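You operate a simulated robot arm through the tools that you are given. There is no shell and no other tool. Be economical: measure what you need, move in short steps, check, and stop when the job is done.

The job below is to be done with a simulated two-armed robot. You get a single attempt, and the scene is never put back.

## Task
Bleed the hand pump and bring the meter up to pressure.
Fine: open the green tank lever, clamp the meter, hold the white button down while pumping till the short clear tube shows no bubbles, pump into the green band, shut the blue rig lever.

It is judged by the outcome, as a careful person would: the job done as asked, and still so three seconds after it is handed in. It fails if anything else is knocked over, pushed out of place, dropped, spilled or broken.

## Robot
Two 7-joint arms with two-finger parallel grippers on one trunk, on a base that drives. Base frame: it is fixed to the floor where the robot stands at the start and does not move with it; the origin is under the middle of the robot, x ahead of it, y to its left, z up. Units: m, degrees, N and s.
The left shoulder is at the start at [0.06, 0.144, 0.823], the right one opposite. With the tool pointing down near the work surface each hand reaches from about 0.1 to 0.64 m from the robot's upright axis, wherever it stands, measured 20 degrees to its own side. Places, roughly: blue rig lever [0.3, 1.2, 1]; blue spool pipe [-0.25, 2, 0.25]; blue tray [-0.5, 2, 0.75]; green tank lever [0.9, 0, 1.3]; large green pad [0, 1.75, 0.75]; large meter [-0.25, 1.75, 0.5]; large yellow pad [0, 1.75, 0.75]; long blue spool pipe [0, 2, 0.25]; red rig lever [0.7, 0.7, 1.1]; rig gauge [0.5, 1.2, 1.2]; small carton [1.25, -0.25, 1.5]; small meter [-0.5, 2, 0.75]; wooden batten [1.25, -0.25, 1]; yellow tank lever [0.9, 0, 1.7]. Payload 1.57 kg a hand.
Tool frame (each hand has its own): the origin (TCP) lies between the finger pads and is the grasp point; the fingertips stand 0.03 m ahead of it; z points along the fingers, y is the line along which they close. The gripper opens to 0.11 m. The fingers are 0.024 m wide and 0.012 m thick; the gripper's body (0.048 by 0.112 m) begins 0.078 m behind the TCP.
Orientation is that of the tool frame in the base frame, as [roll, pitch, yaw] about the fixed x, y, z axes, in that order (R = Rz(yaw) Ry(pitch) Rx(roll)). With the fingers straight down and closing along the base's y, the tool's x points along the base's -x, its y along +y and its z along -z.

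## Interface
- The arms move only by the tool jog_arm. It takes "left_increments", "right_increments" or both (then of equal length, played together; a hand with none holds still); each is a list of rows, each a list of 6 numbers: the shift along the tool's x, y, z in m, then the turn, a rotation vector about the tool's x, y, z in degrees. In form: [[tx, ty, tz, wx, wy, wz], ...]. A call has 1 to 10 rows; each row shifts and turns the commanded pose from where the row before left it, along the tool's axes as they then stand. "left_hand" and "right_hand" are, for a hand that has rows, the finger opening in m, from 0 to 0.11, set as the call begins (left out, the last holds). Rows are played at 5 a second. More than 0.05 m and 8.6 degrees between two rows, or a gripper value outside its range, and nothing of the call is played. A pose out of reach is approached as far as the arm can. The call stops where the force on the tool passes 90 N (or 10 N more than at its start, if that is more) or the arm is blocked; 0.2 s more then pass. The fingers move at their own pace (about 0.045 m/s each) and stop on an object; they squeeze with about 30 N. The grip force told is the motor's: it shows also when the fingers shut on nothing. Time passes only in rows, and 0.2 s behind the last, so rows that do not move let the fingers close. The reply holds the time, the measured pose of the TCP, the force on the tool along the base axes, the opening and the grip force, in the units named above and with some noise, with the torque about the TCP (base axes, N m) and any sound that the robot's microphone picked up, and new pictures: "show" is both (left out), scene, wrist or none (wrist: the cameras of the hands that moved).
- Cameras (640 x 400 px; columns grow to the right, rows downward): "scene" is now at [0.0357, 0.0552, 1.4473]; the picture's right is [0.66, -0.75, 0.00], its down [-0.47, -0.41, -0.78] and it looks along [0.59, 0.51, -0.62] (base axes); focal length 229 px, centre (320, 200). "left" rides on the left gripper at [0.07, -0.016, -0.141] in its tool frame; the picture's right is [0.23, 0.97, 0.00], its down [-0.86, 0.20, -0.48] and it looks along [-0.47, 0.11, 0.88] (tool axes); focal length 222 px, centre (320, 200). "right" rides on the right gripper at [0.07, 0.016, -0.141] in its tool frame; the picture's right is [-0.23, 0.97, 0.00], its down [-0.86, -0.20, -0.48] and it looks along [-0.47, -0.11, 0.88] (tool axes); focal length 222 px, centre (320, 200). There is no depth. A picture from a camera that has moved, and an enlarged one, comes with that camera's place and axes in the base frame and with its lens.
- raise_lower(by): slides the trunk up (or, below 0, down) by that many m; the arms and the scene camera ride with it, the base frame stays. It gives what a move gives, with no picture.
- drive_base(legs): drives the robot by 1 to 6 legs, each [ahead, left, turn to the left] in m, m and degrees, along the robot's own axes; the way and the turn of a leg run together, so that a leg with both is an arc; at most 1.5 m and 180 degrees a leg. The arms and the cameras ride along, it lands a little off, and it stops where it bumps. It gives what a move gives, and a new picture of the scene camera.
- turn_head(pan, tilt): turns the head with the scene camera to pan (to the left, within 86 degrees either way) and tilt (down, from -29 to 69), counted from straight ahead of the robot. It gives what a move gives, and a new picture of the scene camera.
- zoom(camera, box): a new picture of the part [left, top, right, bottom] of that camera's present view, enlarged. No time passes.
- hand_in(): hands the job in; it is judged then, once.

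Go step by step. Nothing tells you exact positions but the pictures and the camera data: compare them with the known pose of the tool, close in by small moves and look again before you grip or let go. The budget is 120 turns and 260 pictures, counting those below and the enlarged ones. Unless the task says otherwise, let go and move clear before handing in, and close with one line.

The tools are called after "Request:" as name(argument=value, ...) on one line, values as JSON. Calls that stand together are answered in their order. jog_arm: Moves the arms, as the interface text tells. Its arguments: {"type":"object","properties":{"left_increments":{"type":"array"},"left_hand":{"type":"number"},"right_increments":{"type":"array"},"right_hand":{"type":"number"},"show":{"type":"string","enum":["both","scene","wrist","none"]}},"required":[]} The other tools are called the same way: raise_lower (by) slides the trunk up or down; drive_base (legs) drives the base; turn_head (pan, tilt) turns the head that bears the scene camera; zoom (camera, box) takes an enlarged picture of a part of a camera's view; hand_in () hands the job in.

At the start:

```text
time: 0.0
left_eef_pos: [0.2736, 0.3699, 0.9993]
left_tcp_rot: [-180.0, 0.0, -179.9]
left_contact_force: [0.1, 1.0, 0.4]
left_ft_torque: [-0.01, -0.02, 0.0]
left_opening: 0.11
left_finger_force: 0.0
right_eef_pos: [0.3879, 0.0469, 0.9999]
right_tcp_rot: [180.0, 0.1, -180.0]
right_contact_force: [0.0, 0.0, -0.2]
right_ft_torque: [-0.06, 0.01, 0.0]
right_opening: 0.1099
right_finger_force: 0.0
trunk travel left (down, up): [-0.422, 0.168]
robot x, y, heading: [0.004, -0.0012, -0.2]
head pan, tilt: [41.1, 38.5]
```

scene: 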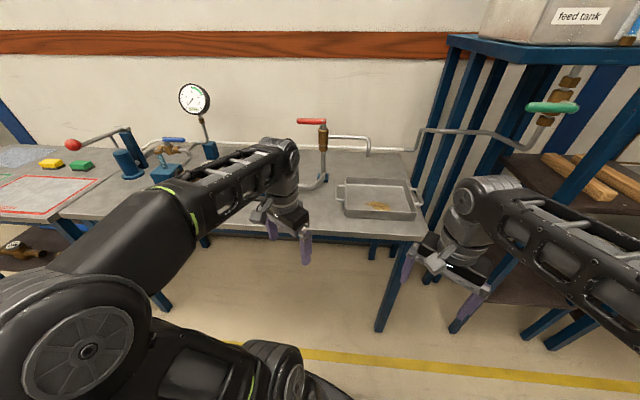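
right: 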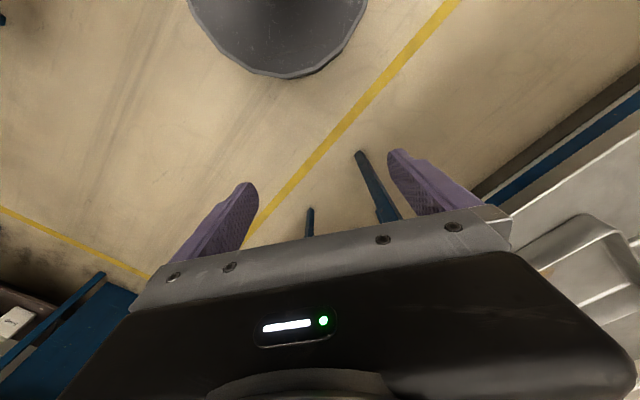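
left: 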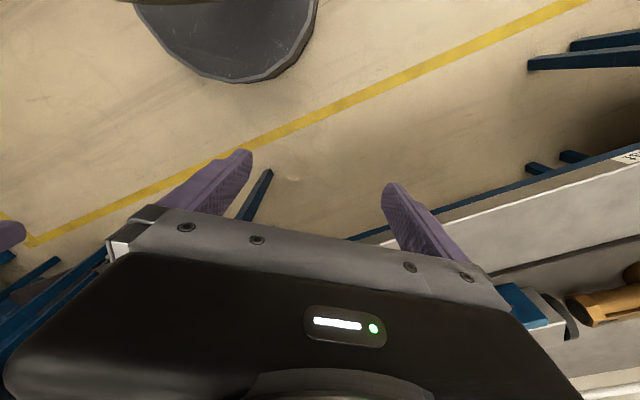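

I see a workbench along the left-front with a rig (hand pump, levers, gauge), and a feed tank at right. I will look around before moving.

Request:
turn_head(pan=80, tilt=30)

Request:
turn_head(pan=0, tilt=10)

Request:
turn_head(pan=45, tilt=25)

Request:
zoom(camera="scene", box=[60, 120, 380, 320])

```text
time: 1.1
left_eef_pos: [0.2744, 0.3712, 1.0006]
left_tcp_rot: [180.0, 0.1, 180.0]
left_contact_force: [0.3, 0.2, -1.1]
left_ft_torque: [0.0, -0.02, -0.04]
left_opening: 0.11
left_finger_force: 0.2
right_eef_pos: [0.3878, 0.0463, 1.0009]
right_tcp_rot: [180.0, 0.1, -179.9]
right_contact_force: [0.2, 0.4, -0.1]
right_ft_torque: [0.0, -0.06, -0.01]
right_opening: 0.11
right_finger_force: 0.1
trunk travel left (down, up): [-0.422, 0.168]
robot x, y, heading: [0.0008, 0.0015, 0.1]
head pan, tilt: [80.0, 30.0]
camera scene: at [-0.0134, 0.0877, 1.4604], right [0.98, -0.17, 0.0], down [-0.09, -0.49, -0.87], along [0.15, 0.85, -0.5], focal length 229 px, centre (320, 200)
```

scene: 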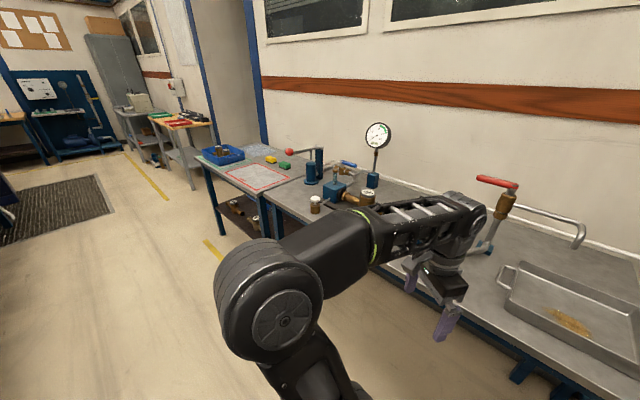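

```text
time: 2.6
left_eef_pos: [0.274, 0.3713, 1.0002]
left_tcp_rot: [-180.0, 0.0, 180.0]
left_contact_force: [-0.1, -0.1, 0.1]
left_ft_torque: [0.02, 0.02, -0.02]
left_opening: 0.1097
left_finger_force: 0.1
right_eef_pos: [0.3876, 0.0462, 0.9994]
right_tcp_rot: [180.0, 0.0, 180.0]
right_contact_force: [0.0, 0.6, 0.5]
right_ft_torque: [-0.02, -0.04, 0.0]
right_opening: 0.1103
right_finger_force: 0.0
trunk travel left (down, up): [-0.422, 0.168]
robot x, y, heading: [0.0024, 0.0014, -0.1]
head pan, tilt: [0.0, 10.0]
camera scene: at [0.0638, -0.0013, 1.4927], right [0.0, -1.0, 0.0], down [-0.17, 0.0, -0.98], along [0.98, 0.0, -0.17], focal length 229 px, centre (320, 200)
```

scene: 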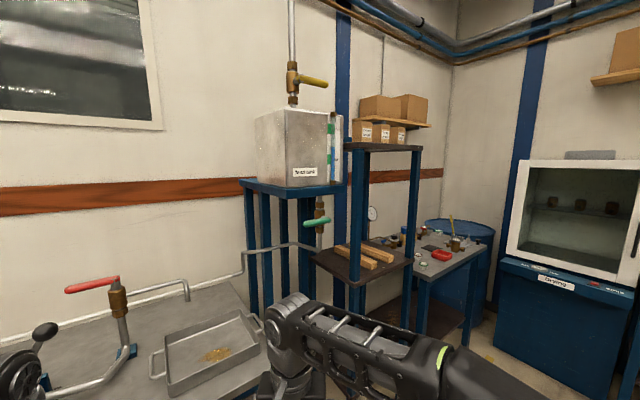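

```text
time: 3.7
left_eef_pos: [0.2746, 0.3701, 0.9999]
left_tcp_rot: [179.9, 0.0, 180.0]
left_contact_force: [-1.0, 0.4, 0.1]
left_ft_torque: [0.01, 0.02, -0.03]
left_opening: 0.11
left_finger_force: 0.2
right_eef_pos: [0.3876, 0.0474, 0.9999]
right_tcp_rot: [180.0, 0.0, 180.0]
right_contact_force: [-0.4, -0.7, -0.3]
right_ft_torque: [0.02, 0.02, -0.01]
right_opening: 0.1101
right_finger_force: 0.0
trunk travel left (down, up): [-0.422, 0.168]
robot x, y, heading: [-0.0005, -0.0033, 0.2]
head pan, tilt: [45.0, 25.0]
camera scene: at [0.0361, 0.0638, 1.4684], right [0.71, -0.71, 0.0], down [-0.3, -0.3, -0.91], along [0.64, 0.64, -0.42], focal length 229 px, centre (320, 200)
```

scene: 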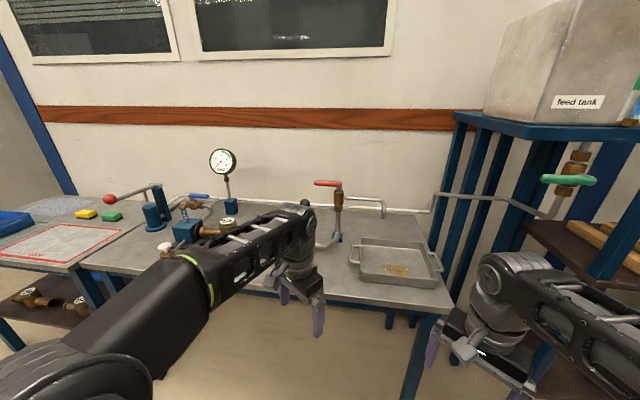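

```text
2.00 times, centred on (220, 220) of scene
camera zoom: at [0.0361, 0.0638, 1.4684], right [0.71, -0.71, 0.0], down [-0.3, -0.3, -0.91], along [0.64, 0.64, -0.42], focal length 459 px, centre (520, 160)
```

zoom: 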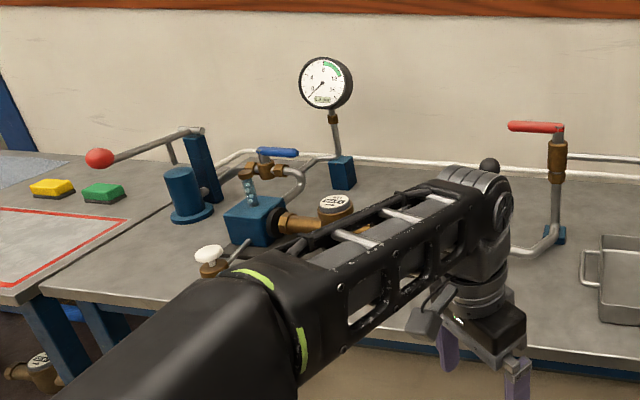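

The wall and bench lie square to a heading of about 45 degrees. I turn that way, slide left toward the rig and look at it.

Request:
drive_base(legs=[[0, 0, 45], [0, 0.45, 0]])

Request:
turn_head(pan=10, tilt=40)

Request:
zoom(camera="scene", box=[160, 100, 480, 300])

```text
time: 8.5
left_eef_pos: [-0.3909, 0.7725, 0.9993]
left_tcp_rot: [-180.0, 0.0, -134.5]
left_contact_force: [0.3, 0.0, 0.2]
left_ft_torque: [0.0, -0.01, -0.02]
left_opening: 0.11
left_finger_force: 0.0
right_eef_pos: [-0.0814, 0.6252, 1.0008]
right_tcp_rot: [-179.9, 0.0, -134.7]
right_contact_force: [1.0, 0.2, 0.0]
right_ft_torque: [0.0, -0.04, -0.01]
right_opening: 0.1101
right_finger_force: 0.1
trunk travel left (down, up): [-0.422, 0.168]
robot x, y, heading: [-0.3185, 0.3152, 45.3]
head pan, tilt: [45.0, 25.0]
camera scene: at [-0.3408, 0.3857, 1.4683], right [1.0, 0.01, 0.0], down [0.0, -0.42, -0.91], along [-0.01, 0.91, -0.42], focal length 229 px, centre (320, 200)
```

scene: 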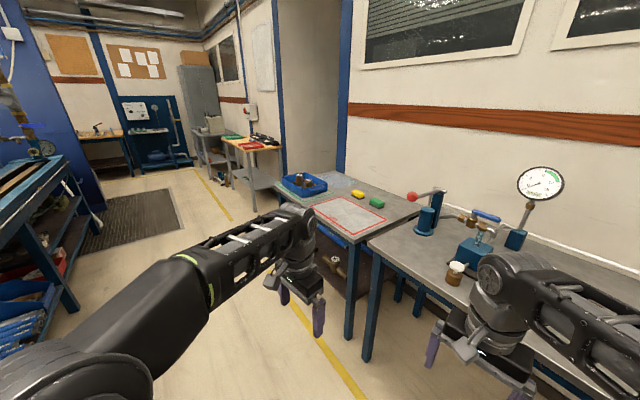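

```text
time: 9.5
left_eef_pos: [-0.3904, 0.7711, 0.9993]
left_tcp_rot: [-180.0, 0.0, -134.6]
left_contact_force: [0.3, -0.5, 0.0]
left_ft_torque: [-0.01, -0.03, 0.0]
left_opening: 0.1099
left_finger_force: 0.1
right_eef_pos: [-0.0816, 0.6231, 0.9993]
right_tcp_rot: [-179.9, 0.0, -134.6]
right_contact_force: [0.1, 0.4, -0.1]
right_ft_torque: [-0.01, 0.02, 0.04]
right_opening: 0.1097
right_finger_force: 0.1
trunk travel left (down, up): [-0.422, 0.168]
robot x, y, heading: [-0.317, 0.314, 45.1]
head pan, tilt: [10.0, 40.0]
camera scene: at [-0.2915, 0.3631, 1.4451], right [0.82, -0.57, 0.0], down [-0.36, -0.53, -0.77], along [0.43, 0.63, -0.64], focal length 229 px, centre (320, 200)
```

scene: 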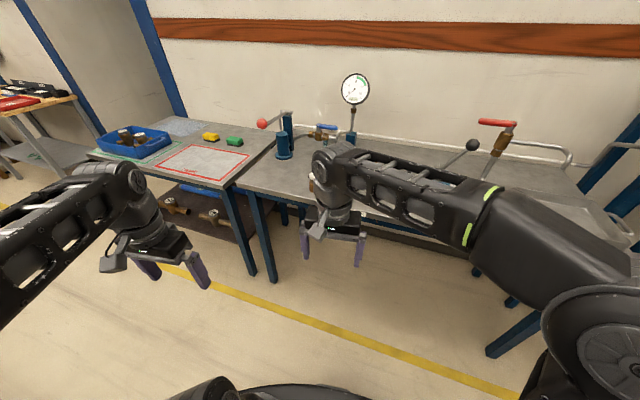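

```text
2.00 times, centred on (320, 200) of scene
camera zoom: at [-0.2915, 0.3631, 1.4451], right [0.82, -0.57, 0.0], down [-0.36, -0.53, -0.77], along [0.43, 0.63, -0.64], focal length 459 px, centre (320, 200)
```

zoom: 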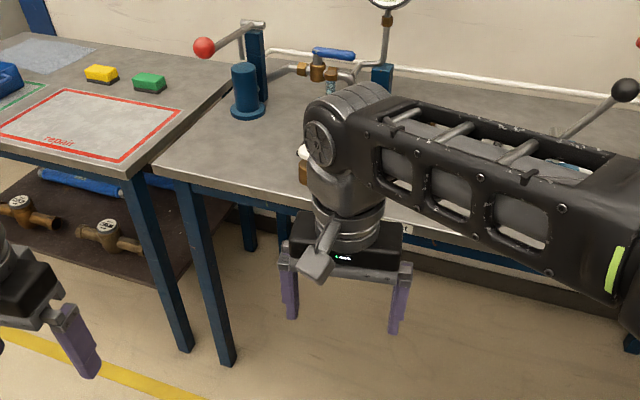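

The right arm hides the rig. I shift it to the right and look again.

Request:
jog_arm(right_increments=[[0.02, -0.05, 0, 0, 0, 0], [0.02, -0.05, 0, 0, 0, 0], [0.02, -0.05, 0, 0, 0, 0], [0.02, -0.05, 0, 0, 0, 0], [0.02, -0.05, 0, 0, 0, 0], [0.02, -0.05, 0, 0, 0, 0], [0.02, -0.05, 0, 0, 0, 0], [0, -0.02, 0, 0, 0, 0]], show="none")

Request:
turn_head(pan=0, tilt=38)

Request:
zoom(camera="scene", box=[200, 80, 440, 230])

```text
refused: row 1 steps farther than a row can; nothing moved
```

```text
time: 10.2
left_eef_pos: [-0.3904, 0.7722, 1.0001]
left_tcp_rot: [180.0, 0.0, -134.6]
left_contact_force: [-0.3, -0.4, 0.3]
left_ft_torque: [-0.03, 0.02, 0.03]
left_opening: 0.11
left_finger_force: 0.0
right_eef_pos: [-0.0804, 0.6238, 0.9996]
right_tcp_rot: [-180.0, 0.1, -134.6]
right_contact_force: [0.0, -0.2, 0.0]
right_ft_torque: [-0.01, -0.01, 0.0]
right_opening: 0.1101
right_finger_force: 0.0
trunk travel left (down, up): [-0.422, 0.168]
robot x, y, heading: [-0.3213, 0.3142, 45.7]
head pan, tilt: [0.0, 38.0]
camera scene: at [-0.2792, 0.3546, 1.4481], right [0.71, -0.7, 0.0], down [-0.43, -0.44, -0.79], along [0.55, 0.56, -0.62], focal length 229 px, centre (320, 200)
```

scene: 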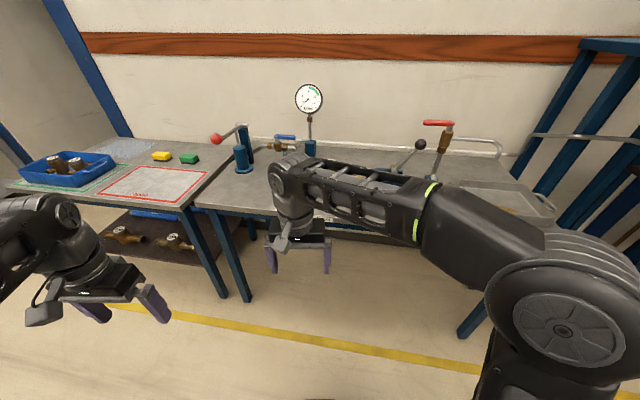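

```text
2.67 times, centred on (320, 155) of scene
camera zoom: at [-0.2792, 0.3546, 1.4481], right [0.71, -0.7, 0.0], down [-0.43, -0.44, -0.79], along [0.55, 0.56, -0.62], focal length 612 px, centre (320, 320)
```

zoom: 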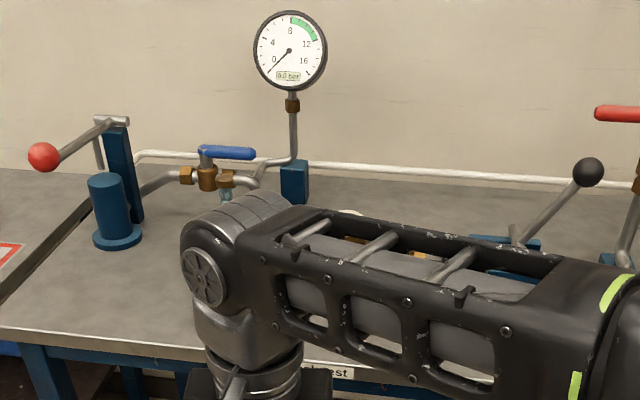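

The clamp lever (black ball) and pump lever (red ball) are visible now. I move the right arm out of the line of sight.

Request:
jog_arm(right_increments=[[0, -0.05, 0, 0, 0, 0], [0, -0.05, 0, 0, 0, 0], [0, -0.05, 0, 0, 0, 0], [0, -0.05, 0, 0, 0, 0], [0, -0.05, 0, 0, 0, 0], [0.05, 0, 0, 0, 0, 0], [0.05, 0, 0, 0, 0, 0], [0.05, 0, 0, 0, 0, 0]], show="scene")

Request:
zoom(camera="scene", box=[200, 80, 440, 230])

```text
time: 12.0
left_eef_pos: [-0.3919, 0.7713, 0.9999]
left_tcp_rot: [-180.0, 0.1, -134.6]
left_contact_force: [1.0, 0.1, 0.3]
left_ft_torque: [0.04, 0.04, 0.01]
left_opening: 0.1101
left_finger_force: 0.1
right_eef_pos: [-0.0093, 0.3534, 0.9826]
right_tcp_rot: [-180.0, 0.1, -134.5]
right_contact_force: [-0.8, -0.4, 0.4]
right_ft_torque: [0.05, -0.08, -0.01]
right_opening: 0.1099
right_finger_force: 0.1
right hand out of reach, approached as far as the arm can: row 8
trunk travel left (down, up): [-0.422, 0.168]
robot x, y, heading: [-0.3194, 0.3136, 45.3]
head pan, tilt: [0.0, 38.0]
camera scene: at [-0.2797, 0.3529, 1.4481], right [0.71, -0.7, 0.0], down [-0.43, -0.44, -0.79], along [0.55, 0.56, -0.61], focal length 229 px, centre (320, 200)
```

scene: 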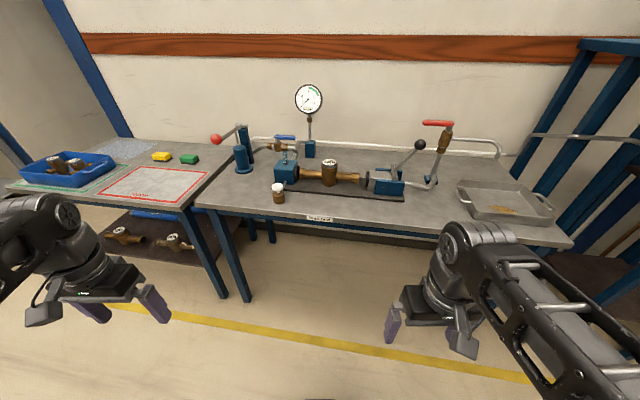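

```text
2.67 times, centred on (320, 155) of scene
camera zoom: at [-0.2797, 0.3529, 1.4481], right [0.71, -0.7, 0.0], down [-0.43, -0.44, -0.79], along [0.55, 0.56, -0.61], focal length 612 px, centre (320, 320)
```

zoom: 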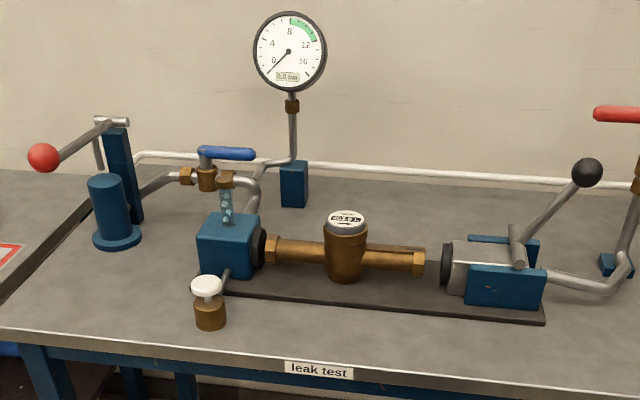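

The rig is clear now: feed pump at left with red-ball lever, bleed button in front, blue lever open, red drain lever shut, black-ball clamp lever at right. First I go to the green tank lever; I drive right and look.

Request:
drive_base(legs=[[0, -0.75, 0]])

Request:
turn_head(pan=-15, tilt=15)

Request:
zoom(camera="scene", box=[200, 120, 440, 270])

```text
time: 16.1
left_eef_pos: [0.1426, 0.2451, 0.9999]
left_tcp_rot: [180.0, 0.0, -134.8]
left_contact_force: [0.5, 0.0, -0.1]
left_ft_torque: [0.04, 0.03, 0.03]
left_opening: 0.1102
left_finger_force: 0.0
right_eef_pos: [0.5222, -0.1731, 0.9834]
right_tcp_rot: [-179.9, -0.1, -134.9]
right_contact_force: [-0.3, -0.1, 1.0]
right_ft_torque: [0.05, 0.02, 0.0]
right_opening: 0.1099
right_finger_force: 0.2
trunk travel left (down, up): [-0.422, 0.168]
robot x, y, heading: [0.2109, -0.2104, 45.3]
head pan, tilt: [0.0, 38.0]
camera scene: at [0.2529, -0.1721, 1.4481], right [0.71, -0.7, 0.0], down [-0.43, -0.44, -0.79], along [0.55, 0.56, -0.62], focal length 229 px, centre (320, 200)
```

scene: 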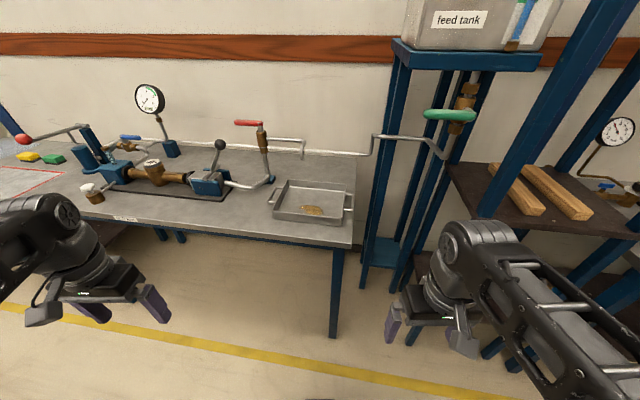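

```text
time: 16.9
left_eef_pos: [0.1435, 0.2454, 0.9995]
left_tcp_rot: [-180.0, -0.1, -134.8]
left_contact_force: [0.0, -0.7, 0.6]
left_ft_torque: [0.0, -0.02, -0.01]
left_opening: 0.1102
left_finger_force: 0.1
right_eef_pos: [0.5224, -0.1739, 0.9826]
right_tcp_rot: [179.9, 0.0, -134.8]
right_contact_force: [0.4, 0.1, 0.5]
right_ft_torque: [0.02, 0.01, 0.01]
right_opening: 0.1101
right_finger_force: 0.1
trunk travel left (down, up): [-0.422, 0.168]
robot x, y, heading: [0.2056, -0.212, 45.1]
head pan, tilt: [-15.0, 15.0]
camera scene: at [0.2724, -0.1859, 1.4846], right [0.5, -0.86, 0.0], down [-0.22, -0.13, -0.97], along [0.83, 0.49, -0.26], focal length 229 px, centre (320, 200)
```

scene: 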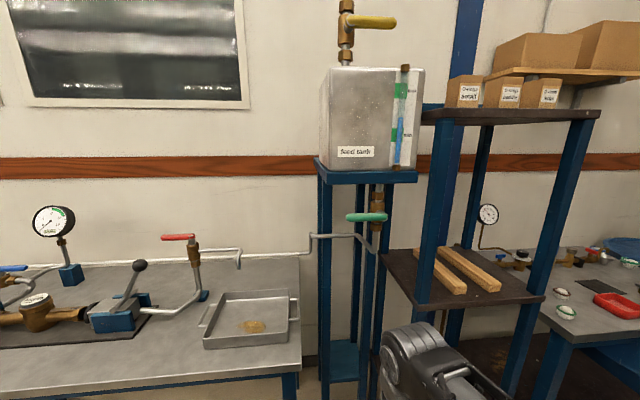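

```text
2.67 times, centred on (320, 195) of scene
camera zoom: at [0.2724, -0.1859, 1.4846], right [0.5, -0.86, 0.0], down [-0.22, -0.13, -0.97], along [0.83, 0.49, -0.26], focal length 612 px, centre (320, 213)
```

zoom: 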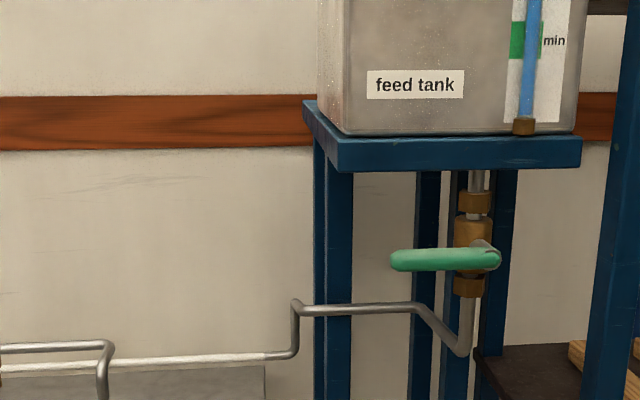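

The green valve sits on the vertical pipe under the tank with its handle horizontal (shut), pivot near [0.89,-0.04,1.26] and end near [0.87,0.06,1.26]. I raise the trunk and turn the right tool to point forward.

Request:
raise_lower(by=0.15)

Request:
jog_arm(right_increments=[[-0.02, 0, -0.015, 0, -8.5, 0], [-0.022, 0, -0.0119, 0, -8.5, 0], [-0.0235, 0, -0.0085, 0, -8.5, 0], [-0.0245, 0, -0.005, 0, -8.5, 0], [-0.025, 0, -0.0012, 0, -8.5, 0], [-0.0249, 0, 0.0025, 0, -8.5, 0], [-0.0242, 0, 0.0061, 0, -8.5, 0], [-0.0231, 0, 0.0096, 0, -8.5, 0], [-0.0214, 0, 0.0129, 0, -8.5, 0], [-0.0193, 0, 0.0159, 0, -8.5, 0]], show="scene")

Request:
zoom(camera="scene", box=[300, 50, 460, 150])

```text
time: 18.7
left_eef_pos: [0.1417, 0.2462, 1.1513]
left_tcp_rot: [-180.0, 0.0, -134.9]
left_contact_force: [0.1, -0.8, -0.5]
left_ft_torque: [0.03, 0.0, 0.03]
left_opening: 0.11
left_finger_force: 0.0
right_eef_pos: [0.522, -0.1724, 1.133]
right_tcp_rot: [-180.0, 0.0, -134.8]
right_contact_force: [-0.5, 0.4, 0.1]
right_ft_torque: [-0.03, -0.01, -0.02]
right_opening: 0.1103
right_finger_force: 0.1
trunk travel left (down, up): [-0.572, 0.018]
robot x, y, heading: [0.2134, -0.2089, 45.3]
head pan, tilt: [-15.0, 15.0]
```

```text
time: 20.9
left_eef_pos: [0.1423, 0.2469, 1.1494]
left_tcp_rot: [180.0, 0.0, -134.8]
left_contact_force: [0.0, 0.5, 0.0]
left_ft_torque: [0.0, 0.0, 0.01]
left_opening: 0.1099
left_finger_force: 0.1
right_eef_pos: [0.6726, -0.0209, 1.3046]
right_tcp_rot: [-179.5, 85.1, -134.1]
right_contact_force: [-0.7, -0.7, -0.5]
right_ft_torque: [-0.01, 0.01, 0.02]
right_opening: 0.11
right_finger_force: 0.0
right hand out of reach, approached as far as the arm can: row 9, 10
trunk travel left (down, up): [-0.572, 0.018]
robot x, y, heading: [0.2136, -0.2098, 45.3]
head pan, tilt: [-15.0, 15.0]
camera scene: at [0.2728, -0.185, 1.6346], right [0.5, -0.86, 0.0], down [-0.22, -0.13, -0.97], along [0.83, 0.49, -0.26], focal length 229 px, centre (320, 200)
```

scene: 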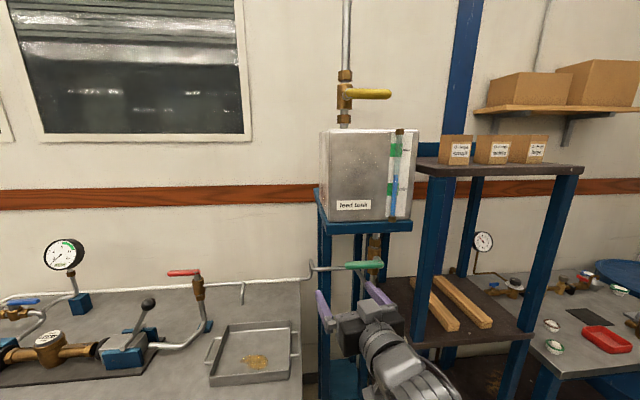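

```text
4.00 times, centred on (380, 100) of scene
camera zoom: at [0.2728, -0.185, 1.6346], right [0.5, -0.86, 0.0], down [-0.22, -0.13, -0.97], along [0.83, 0.49, -0.26], focal length 918 px, centre (80, 600)
```

zoom: 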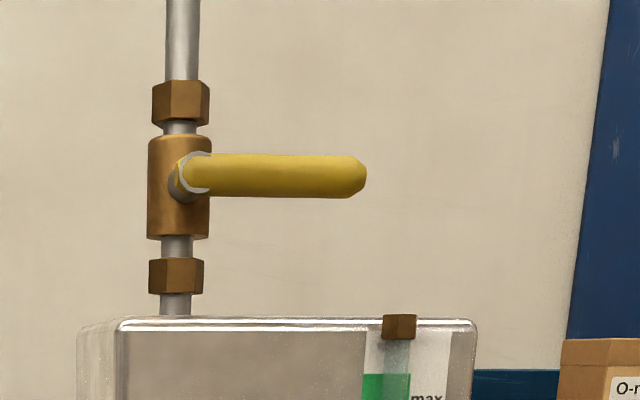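

The tool now points forward at [0.67,-0.02,1.30], near its reach limit. I roll it 90 degrees so the fingers close vertically, pulling back a little.

Request:
jog_arm(right_increments=[[0, 0, -0.015, 0, 0, 8.5], [0, 0, -0.015, 0, 0, 8.5], [0, 0, -0.015, 0, 0, 8.5], [0, 0, -0.015, 0, 0, 8.5], [0, 0, 0, 0, 0, 8.5], [0, 0, 0, 0, 0, 8.5], [0, 0, 0, 0, 0, 8.5], [0, 0, 0, 0, 0, 8.5], [0, 0, 0, 0, 0, 8.5], [0, 0, 0, 0, 0, 8.5]], show="both")

```text
time: 23.1
left_eef_pos: [0.1413, 0.2448, 1.149]
left_tcp_rot: [-180.0, 0.0, -134.8]
left_contact_force: [0.6, 0.0, 0.5]
left_ft_torque: [-0.04, -0.01, 0.02]
left_opening: 0.1098
left_finger_force: 0.1
right_eef_pos: [0.639, -0.0534, 1.3325]
right_tcp_rot: [95.1, 4.8, 135.7]
right_contact_force: [0.2, -0.5, 0.5]
right_ft_torque: [-0.03, -0.01, -0.03]
right_opening: 0.1098
right_finger_force: 0.1
right hand out of reach, approached as far as the arm can: row 1, 2, 3, 4
trunk travel left (down, up): [-0.572, 0.018]
robot x, y, heading: [0.2099, -0.2097, 45.0]
head pan, tilt: [-15.0, 15.0]
camera scene: at [0.2724, -0.186, 1.6346], right [0.5, -0.86, 0.0], down [-0.22, -0.13, -0.97], along [0.83, 0.49, -0.26], focal length 229 px, centre (320, 200)
camera right: at [0.4893, -0.1026, 1.3534], right [0.16, -0.04, 0.99], down [0.27, -0.96, -0.08], along [0.95, 0.28, -0.15], focal length 222 px, centre (320, 200)
```

scene: 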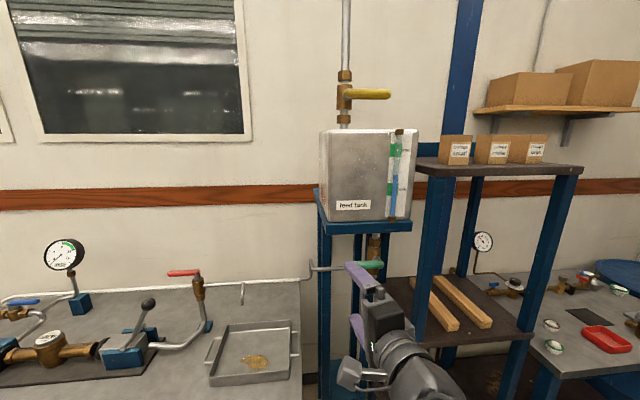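
right: 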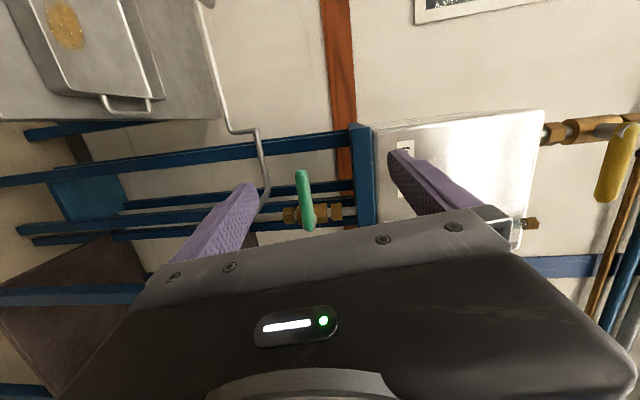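

The handle lies between the fingers' lines, about 0.22 m ahead, 0.1 m right and 0.07 m below the TCP. I bring the base closer and lower, then check.

Request:
drive_base(legs=[[0, -0.1, 0], [0.12, 0, 0]])

Request:
raise_lower(by=-0.07)

Request:
zoom(camera="right", box=[0, 0, 640, 400])

```text
time: 25.1
left_eef_pos: [0.2981, 0.262, 1.1484]
left_tcp_rot: [179.9, -0.1, -134.7]
left_contact_force: [-0.2, 0.3, 1.0]
left_ft_torque: [-0.01, 0.03, 0.0]
left_opening: 0.1099
left_finger_force: 0.1
right_eef_pos: [0.796, -0.0383, 1.3325]
right_tcp_rot: [95.2, 4.8, 135.7]
right_contact_force: [0.8, 1.4, 0.0]
right_ft_torque: [0.02, 0.02, -0.03]
right_opening: 0.1103
right_finger_force: 0.0
trunk travel left (down, up): [-0.572, 0.018]
robot x, y, heading: [0.366, -0.1994, 45.0]
head pan, tilt: [-15.0, 15.0]
camera scene: at [0.4292, -0.1698, 1.6345], right [0.5, -0.86, 0.0], down [-0.22, -0.13, -0.97], along [0.83, 0.49, -0.26], focal length 229 px, centre (320, 200)
```

scene: 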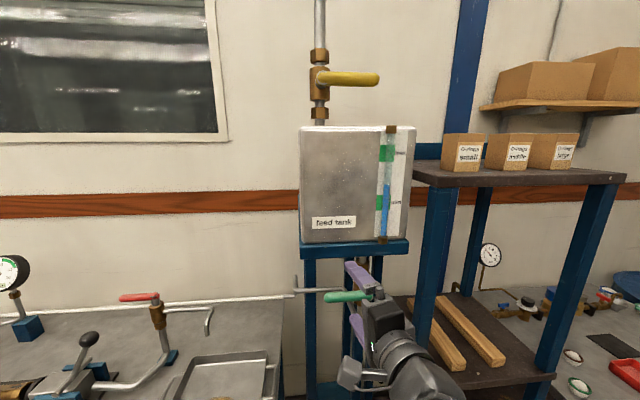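

```text
time: 26.1
left_eef_pos: [0.2958, 0.2605, 1.08]
left_tcp_rot: [179.9, 0.1, -134.7]
left_contact_force: [-0.3, -0.1, -0.5]
left_ft_torque: [-0.01, 0.02, -0.02]
left_opening: 0.1101
left_finger_force: 0.1
right_eef_pos: [0.7941, -0.0388, 1.2625]
right_tcp_rot: [95.1, 5.1, 135.7]
right_contact_force: [-1.1, 0.4, -0.5]
right_ft_torque: [0.03, 0.03, 0.02]
right_opening: 0.1099
right_finger_force: 0.1
trunk travel left (down, up): [-0.502, 0.088]
robot x, y, heading: [0.371, -0.1957, 45.2]
head pan, tilt: [-15.0, 15.0]
```

```text
1.00 times, centred on (320, 200) of right (not enlarged: the box is as wide or as high as the picture)
camera zoom: at [0.6444, -0.088, 1.2833], right [0.16, -0.04, 0.99], down [0.27, -0.96, -0.08], along [0.95, 0.28, -0.14], focal length 222 px, centre (320, 200)
```

zoom: 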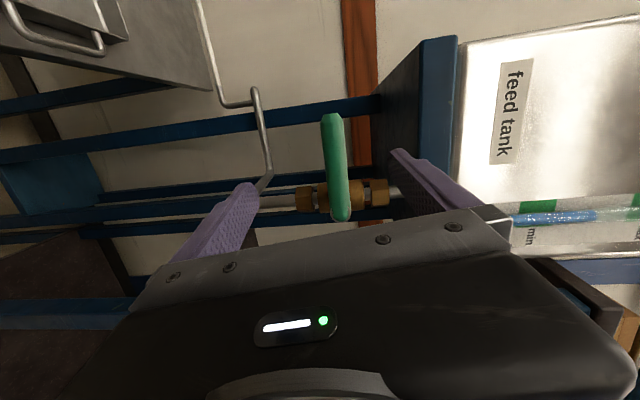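

The handle is centred between the open fingers at about F=0.63, z=1.268, with the TCP 0.1 m short of it. I advance 0.1 m with a slight rise.

Request:
jog_arm(right_increments=[[0, 0.003, 0.02, 0, 0, 0], [0, 0.003, 0.02, 0, 0, 0], [0, 0.003, 0.02, 0, 0, 0], [0, 0.003, 0.02, 0, 0, 0], [0, 0.003, 0.015, 0, 0, 0]], show="both")

```text
time: 27.4
left_eef_pos: [0.2979, 0.2603, 1.0801]
left_tcp_rot: [-179.9, 0.0, -134.8]
left_contact_force: [0.6, -0.2, -0.5]
left_ft_torque: [-0.03, -0.02, 0.03]
left_opening: 0.1099
left_finger_force: 0.0
right_eef_pos: [0.8612, 0.0314, 1.2694]
right_tcp_rot: [95.1, 4.9, 135.7]
right_contact_force: [0.1, 0.0, -0.3]
right_ft_torque: [0.06, -0.05, 0.01]
right_opening: 0.1099
right_finger_force: 0.1
trunk travel left (down, up): [-0.502, 0.088]
robot x, y, heading: [0.3659, -0.1992, 45.1]
head pan, tilt: [-15.0, 15.0]
camera scene: at [0.428, -0.171, 1.5646], right [0.5, -0.86, 0.0], down [-0.22, -0.13, -0.97], along [0.83, 0.49, -0.26], focal length 229 px, centre (320, 200)
camera right: at [0.7111, -0.0187, 1.2894], right [0.16, -0.04, 0.99], down [0.27, -0.96, -0.08], along [0.95, 0.28, -0.14], focal length 222 px, centre (320, 200)
```

scene: 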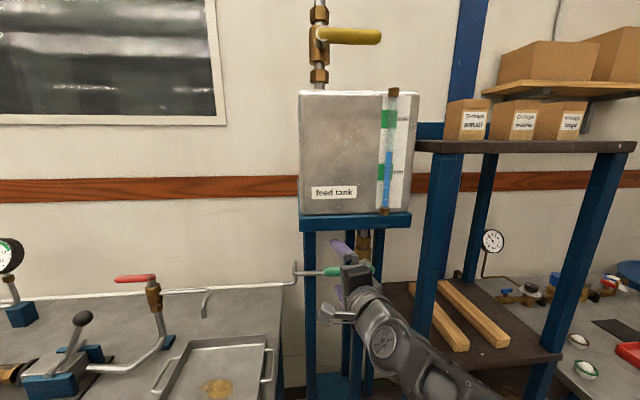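
right: 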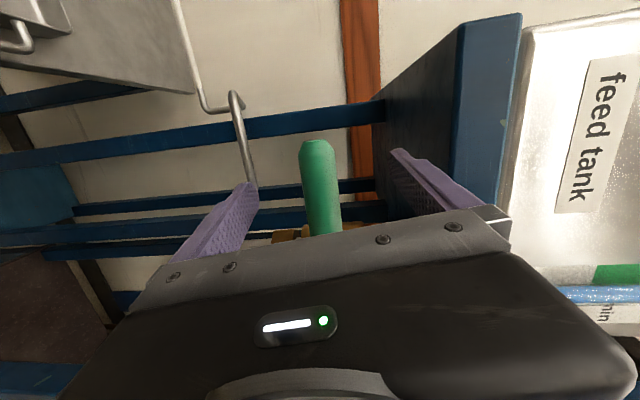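

The handle is right at the TCP. I close the fingers on it.

Request:
jog_arm(right_increments=[[0, 0, 0, 0, 0, 0], [0, 0, 0, 0, 0, 0], [0, 0, 0, 0, 0, 0], [0, 0, 0, 0, 0, 0], [0, 0, 0, 0, 0, 0], [0, 0, 0, 0, 0, 0]], right_hand=0.0, show="wrist")

```text
time: 28.8
left_eef_pos: [0.2969, 0.261, 1.0795]
left_tcp_rot: [-180.0, -0.1, -134.6]
left_contact_force: [-1.0, 0.3, -0.6]
left_ft_torque: [0.0, -0.01, -0.05]
left_opening: 0.11
left_finger_force: 0.0
right_eef_pos: [0.8619, 0.0306, 1.2679]
right_tcp_rot: [95.1, 5.0, 135.8]
right_contact_force: [-1.6, 0.5, -2.2]
right_ft_torque: [0.27, 0.25, -0.39]
right_opening: 0.0257
right_finger_force: 23.9
trunk travel left (down, up): [-0.502, 0.088]
robot x, y, heading: [0.3657, -0.1943, 45.3]
head pan, tilt: [-15.0, 15.0]
camera right: at [0.7106, -0.0191, 1.2893], right [0.16, -0.04, 0.99], down [0.27, -0.96, -0.08], along [0.95, 0.28, -0.15], focal length 222 px, centre (320, 200)
```

right: 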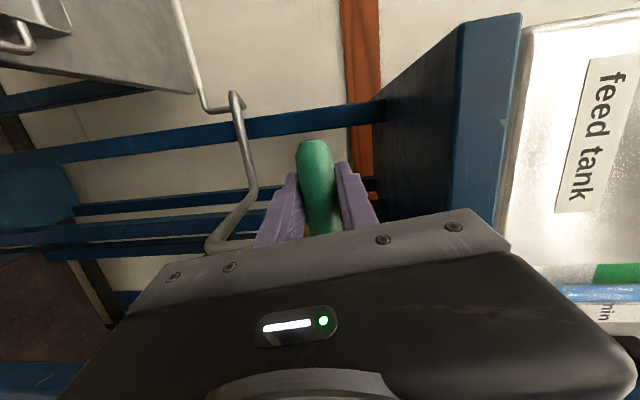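

Gripped, opening 0.026. I test turning the handle downward about its pivot by 17 degrees and check the forces.

Request:
jog_arm(right_increments=[[-0.0009, -0.0118, 0, 0, 0, -8.5], [-0.0009, -0.0118, 0, 0, 0, -8.5]], show="wrist")

```text
time: 29.4
left_eef_pos: [0.2973, 0.2603, 1.0793]
left_tcp_rot: [-180.0, 0.0, -134.7]
left_contact_force: [0.1, 0.3, -0.5]
left_ft_torque: [0.0, -0.02, -0.01]
left_opening: 0.1101
left_finger_force: 0.1
right_eef_pos: [0.8644, 0.0251, 1.2438]
right_tcp_rot: [95.7, 22.1, 137.4]
right_contact_force: [1.0, 2.3, -9.4]
right_ft_torque: [0.53, 0.3, -0.19]
right_opening: 0.0236
right_finger_force: 35.9
trunk travel left (down, up): [-0.502, 0.088]
robot x, y, heading: [0.3697, -0.1965, 45.5]
head pan, tilt: [-15.0, 15.0]
camera right: at [0.7123, -0.0255, 1.2444], right [-0.05, 0.17, 0.98], down [0.29, -0.94, 0.18], along [0.96, 0.29, -0.01], focal length 222 px, centre (320, 200)
```

right: 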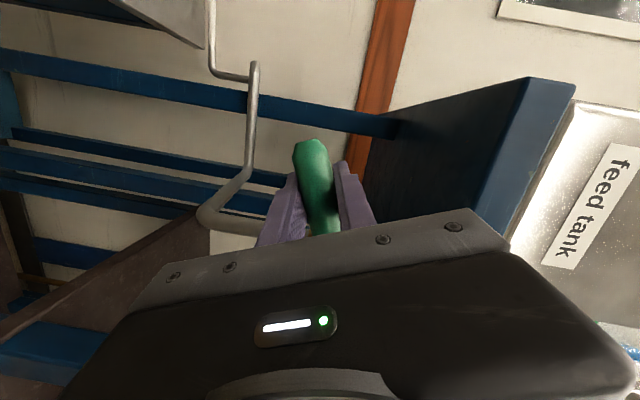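

The handle turns downward with small force. I continue the arc.

Request:
jog_arm(right_increments=[[-0.0009, -0.0118, 0, 0, 0, -8.5], [-0.0009, -0.0118, 0, 0, 0, -8.5], [-0.0009, -0.0118, 0, 0, 0, -8.5], [-0.0009, -0.0118, 0, 0, 0, -8.5], [-0.0009, -0.0118, 0, 0, 0, -8.5]], show="wrist")

```text
time: 30.6
left_eef_pos: [0.2947, 0.2615, 1.0803]
left_tcp_rot: [-179.8, 0.1, -134.7]
left_contact_force: [1.1, 0.9, 0.1]
left_ft_torque: [0.0, 0.0, -0.01]
left_opening: 0.1099
left_finger_force: 0.1
right_eef_pos: [0.8849, -0.0026, 1.2079]
right_tcp_rot: [100.8, 64.6, 145.2]
right_contact_force: [-12.1, 12.3, 18.5]
right_ft_torque: [-0.94, -0.1, 0.59]
right_opening: 0.0245
right_finger_force: 36.0
trunk travel left (down, up): [-0.502, 0.088]
robot x, y, heading: [0.3707, -0.1951, 45.3]
head pan, tilt: [-15.0, 15.0]
camera right: at [0.7497, -0.0755, 1.1618], right [-0.53, 0.59, 0.62], down [0.09, -0.68, 0.73], along [0.85, 0.44, 0.3], focal length 222 px, centre (320, 200)
```

right: 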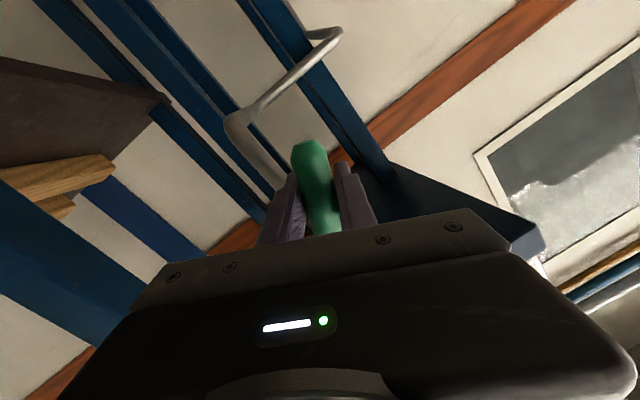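

At 60 degrees with moderate resistance. I continue toward vertical.

Request:
jog_arm(right_increments=[[-0.0009, -0.0118, 0, 0, 0, -8.5], [-0.0009, -0.0118, 0, 0, 0, -8.5], [-0.0009, -0.0118, 0, 0, 0, -8.5]], show="both")

```text
time: 31.3
left_eef_pos: [0.2898, 0.2591, 1.0807]
left_tcp_rot: [-179.8, 0.1, -134.4]
left_contact_force: [0.3, -0.7, 0.4]
left_ft_torque: [0.06, 0.06, 0.01]
left_opening: 0.1099
left_finger_force: 0.0
right_eef_pos: [0.8847, -0.0054, 1.2]
right_tcp_rot: [159.6, 85.3, -151.7]
right_contact_force: [-39.0, 10.9, 10.5]
right_ft_torque: [1.63, 0.53, 2.7]
right_opening: 0.0316
right_finger_force: 40.6
trunk travel left (down, up): [-0.502, 0.088]
robot x, y, heading: [0.3678, -0.1968, 45.7]
head pan, tilt: [-15.0, 15.0]
stopped in row 3 (right hand): the force on the tool passed its limit (the readings are from after the stop); the commanded pose is now the measured one
camera scene: at [0.4212, -0.1725, 1.5646], right [0.51, -0.86, 0.0], down [-0.22, -0.13, -0.97], along [0.83, 0.49, -0.26], focal length 229 px, centre (320, 200)
camera right: at [0.7729, -0.1038, 1.1413], right [-0.71, 0.65, 0.25], down [-0.1, -0.46, 0.88], along [0.69, 0.61, 0.39], focal length 222 px, centre (320, 200)
```

scene: 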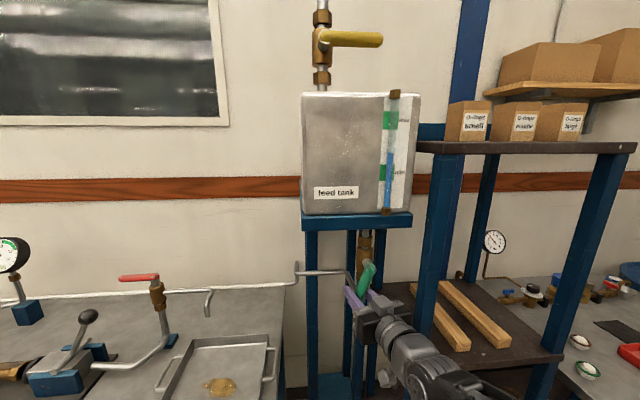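
right: 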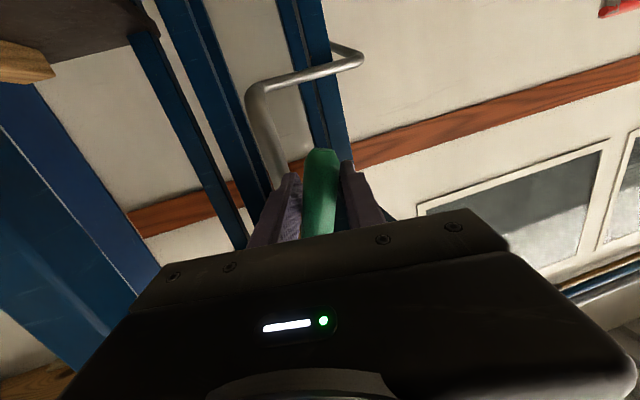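

The finger on the pipe side seems to have met the vertical pipe behind the handle. I open, back off 2 cm and look.

Request:
jog_arm(right_increments=[[0, 0, 0, 0, 0, 0], [0, 0, 0, 0, 0, 0], [0, 0, -0.01, 0, 0, 0], [0, 0, -0.012, 0, 0, 0]], right_hand=0.07, show="wrist")

Request:
zoom(camera="scene", box=[300, 200, 460, 300])

```text
time: 32.3
left_eef_pos: [0.2934, 0.2607, 1.0783]
left_tcp_rot: [-179.9, 0.1, -134.6]
left_contact_force: [0.2, 0.7, -0.5]
left_ft_torque: [-0.05, -0.05, -0.01]
left_opening: 0.1101
left_finger_force: 0.1
right_eef_pos: [0.8833, -0.0266, 1.2005]
right_tcp_rot: [156.5, 84.5, -156.1]
right_contact_force: [-0.4, 0.6, -0.3]
right_ft_torque: [-0.02, 0.03, -0.04]
right_opening: 0.0699
right_finger_force: 0.0
right hand out of reach, approached as far as the arm can: row 4
trunk travel left (down, up): [-0.502, 0.088]
robot x, y, heading: [0.3679, -0.1954, 45.5]
head pan, tilt: [-15.0, 15.0]
camera right: at [0.7692, -0.1224, 1.1434], right [-0.69, 0.67, 0.26], down [-0.1, -0.45, 0.89], along [0.71, 0.59, 0.38], focal length 222 px, centre (320, 200)
```

right: 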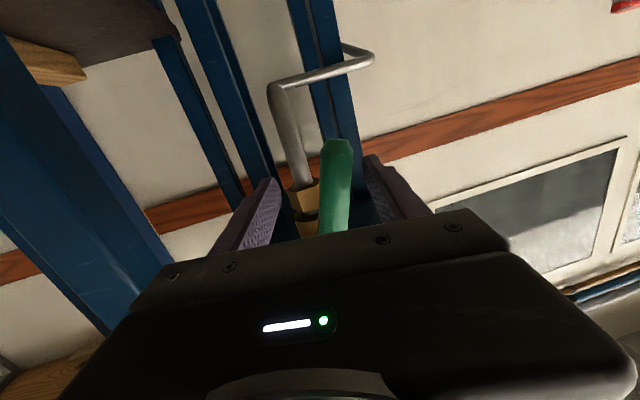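

```text
4.00 times, centred on (380, 250) of scene
camera zoom: at [0.4259, -0.1698, 1.5645], right [0.51, -0.86, 0.0], down [-0.22, -0.13, -0.97], along [0.83, 0.49, -0.26], focal length 918 px, centre (80, 0)
```

zoom: 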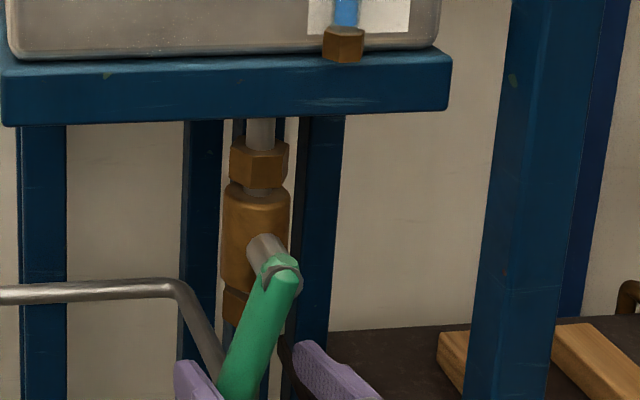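

The handle is about 70 degrees down and now the fingers clear the pipe. I regrip and push it to the right to reach vertical.

Request:
jog_arm(right_increments=[[0, 0, 0, 0, 0, 0], [0, 0, 0, 0, 0, 0], [0, 0, 0, 0, 0, 0], [0, -0.009, 0, 0, 0, -5], [0, -0.009, 0, 0, 0, -5], [0, -0.009, 0, 0, 0, 0]], right_hand=0.0, show="wrist")

Request:
zoom(camera="scene", box=[300, 200, 460, 300])

```text
time: 33.7
left_eef_pos: [0.2858, 0.2641, 1.0782]
left_tcp_rot: [-179.8, 0.1, -134.4]
left_contact_force: [0.5, 0.3, 0.6]
left_ft_torque: [-0.01, 0.03, 0.02]
left_opening: 0.1097
left_finger_force: 0.1
right_eef_pos: [0.8901, -0.034, 1.2007]
right_tcp_rot: [-122.0, 80.0, -72.9]
right_contact_force: [-46.7, 22.4, -11.7]
right_ft_torque: [1.01, 0.38, 0.42]
right_opening: 0.0273
right_finger_force: 37.9
trunk travel left (down, up): [-0.502, 0.088]
robot x, y, heading: [0.3647, -0.1978, 45.4]
head pan, tilt: [-15.0, 15.0]
camera right: at [0.7875, -0.1407, 1.1421], right [-0.74, 0.66, 0.08], down [-0.21, -0.34, 0.92], along [0.64, 0.66, 0.39], focal length 222 px, centre (320, 200)
```

right: 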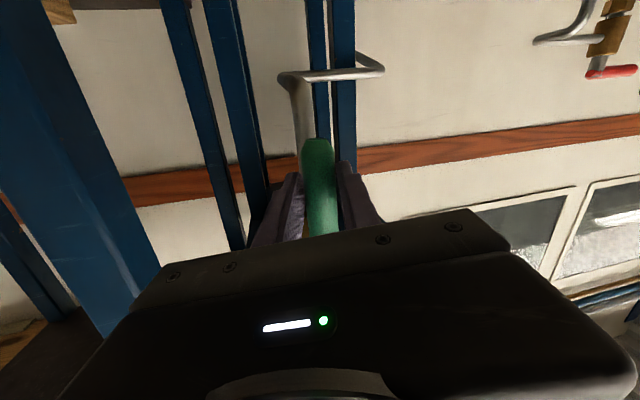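

```text
4.00 times, centred on (380, 250) of scene
camera zoom: at [0.4182, -0.1655, 1.5646], right [0.51, -0.86, 0.01], down [-0.22, -0.13, -0.97], along [0.83, 0.49, -0.26], focal length 918 px, centre (80, 0)
```

zoom: 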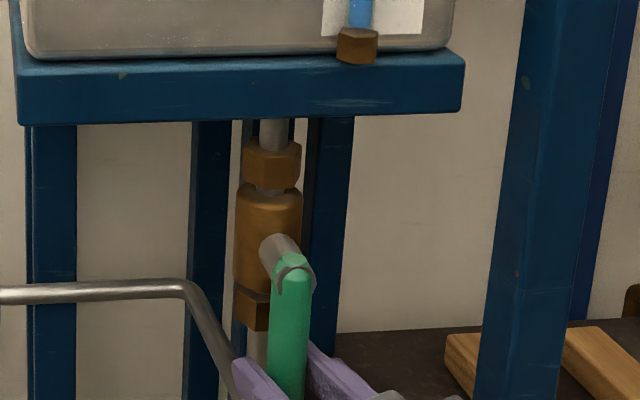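

The green handle is now vertical, in line with the pipe and against its stop. I release and back off.

Request:
jog_arm(right_increments=[[0, 0, 0, 0, 0, 0], [0, 0, 0, 0, 0, 0], [0, 0, 0, 0, 0, 0], [0, 0, -0.02, 0, 0, 0], [0, 0, -0.02, 0, 0, 0]], right_hand=0.08, show="wrist")

Request:
drive_base(legs=[[-0.2, 0, 0]])

Request:
zoom(camera="scene", box=[280, 160, 440, 260])

```text
time: 34.9
left_eef_pos: [0.2951, 0.2613, 1.0791]
left_tcp_rot: [179.9, 0.0, -134.5]
left_contact_force: [0.5, -0.1, -0.1]
left_ft_torque: [0.0, 0.03, -0.04]
left_opening: 0.1101
left_finger_force: 0.0
right_eef_pos: [0.8848, -0.0715, 1.2146]
right_tcp_rot: [-123.3, 80.6, -75.2]
right_contact_force: [-0.1, -0.2, -0.3]
right_ft_torque: [-0.01, 0.02, 0.02]
right_opening: 0.08
right_finger_force: 0.0
right hand out of reach, approached as far as the arm can: row 5
trunk travel left (down, up): [-0.502, 0.088]
robot x, y, heading: [0.3661, -0.192, 45.6]
head pan, tilt: [-15.0, 15.0]
camera right: at [0.7794, -0.1763, 1.156], right [-0.73, 0.68, 0.09], down [-0.21, -0.35, 0.91], along [0.65, 0.65, 0.4], focal length 222 px, centre (320, 200)
```

right: 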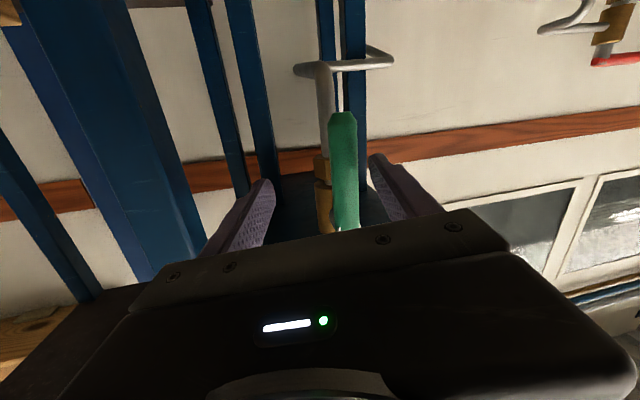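

```text
time: 36.5
left_eef_pos: [0.1523, 0.1166, 1.0798]
left_tcp_rot: [179.9, 0.1, -134.5]
left_contact_force: [-0.3, -0.6, -0.1]
left_ft_torque: [0.0, -0.03, 0.03]
left_opening: 0.1101
left_finger_force: 0.0
right_eef_pos: [0.7441, -0.2157, 1.2175]
right_tcp_rot: [-122.7, 80.7, -74.5]
right_contact_force: [-0.5, 1.2, -0.1]
right_ft_torque: [-0.04, 0.04, 0.02]
right_opening: 0.08
right_finger_force: 0.1
trunk travel left (down, up): [-0.502, 0.088]
robot x, y, heading: [0.2271, -0.3396, 45.7]
head pan, tilt: [-15.0, 15.0]
camera scene: at [0.2846, -0.3148, 1.5647], right [0.51, -0.86, 0.0], down [-0.22, -0.13, -0.97], along [0.83, 0.49, -0.26], focal length 229 px, centre (320, 200)
```

scene: 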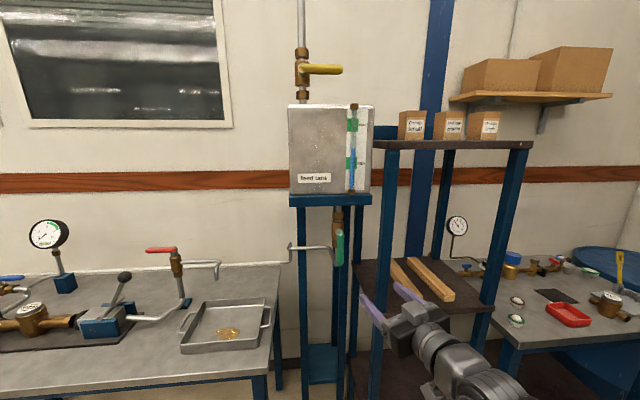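

```text
4.00 times, centred on (360, 210) of scene
camera zoom: at [0.2846, -0.3148, 1.5647], right [0.51, -0.86, 0.0], down [-0.22, -0.13, -0.97], along [0.83, 0.49, -0.26], focal length 918 px, centre (160, 160)
```

zoom: 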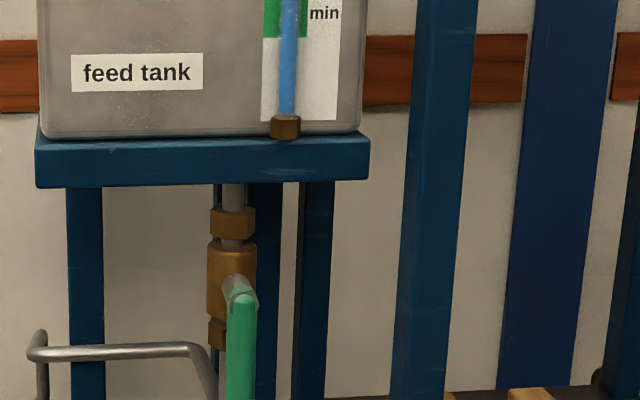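

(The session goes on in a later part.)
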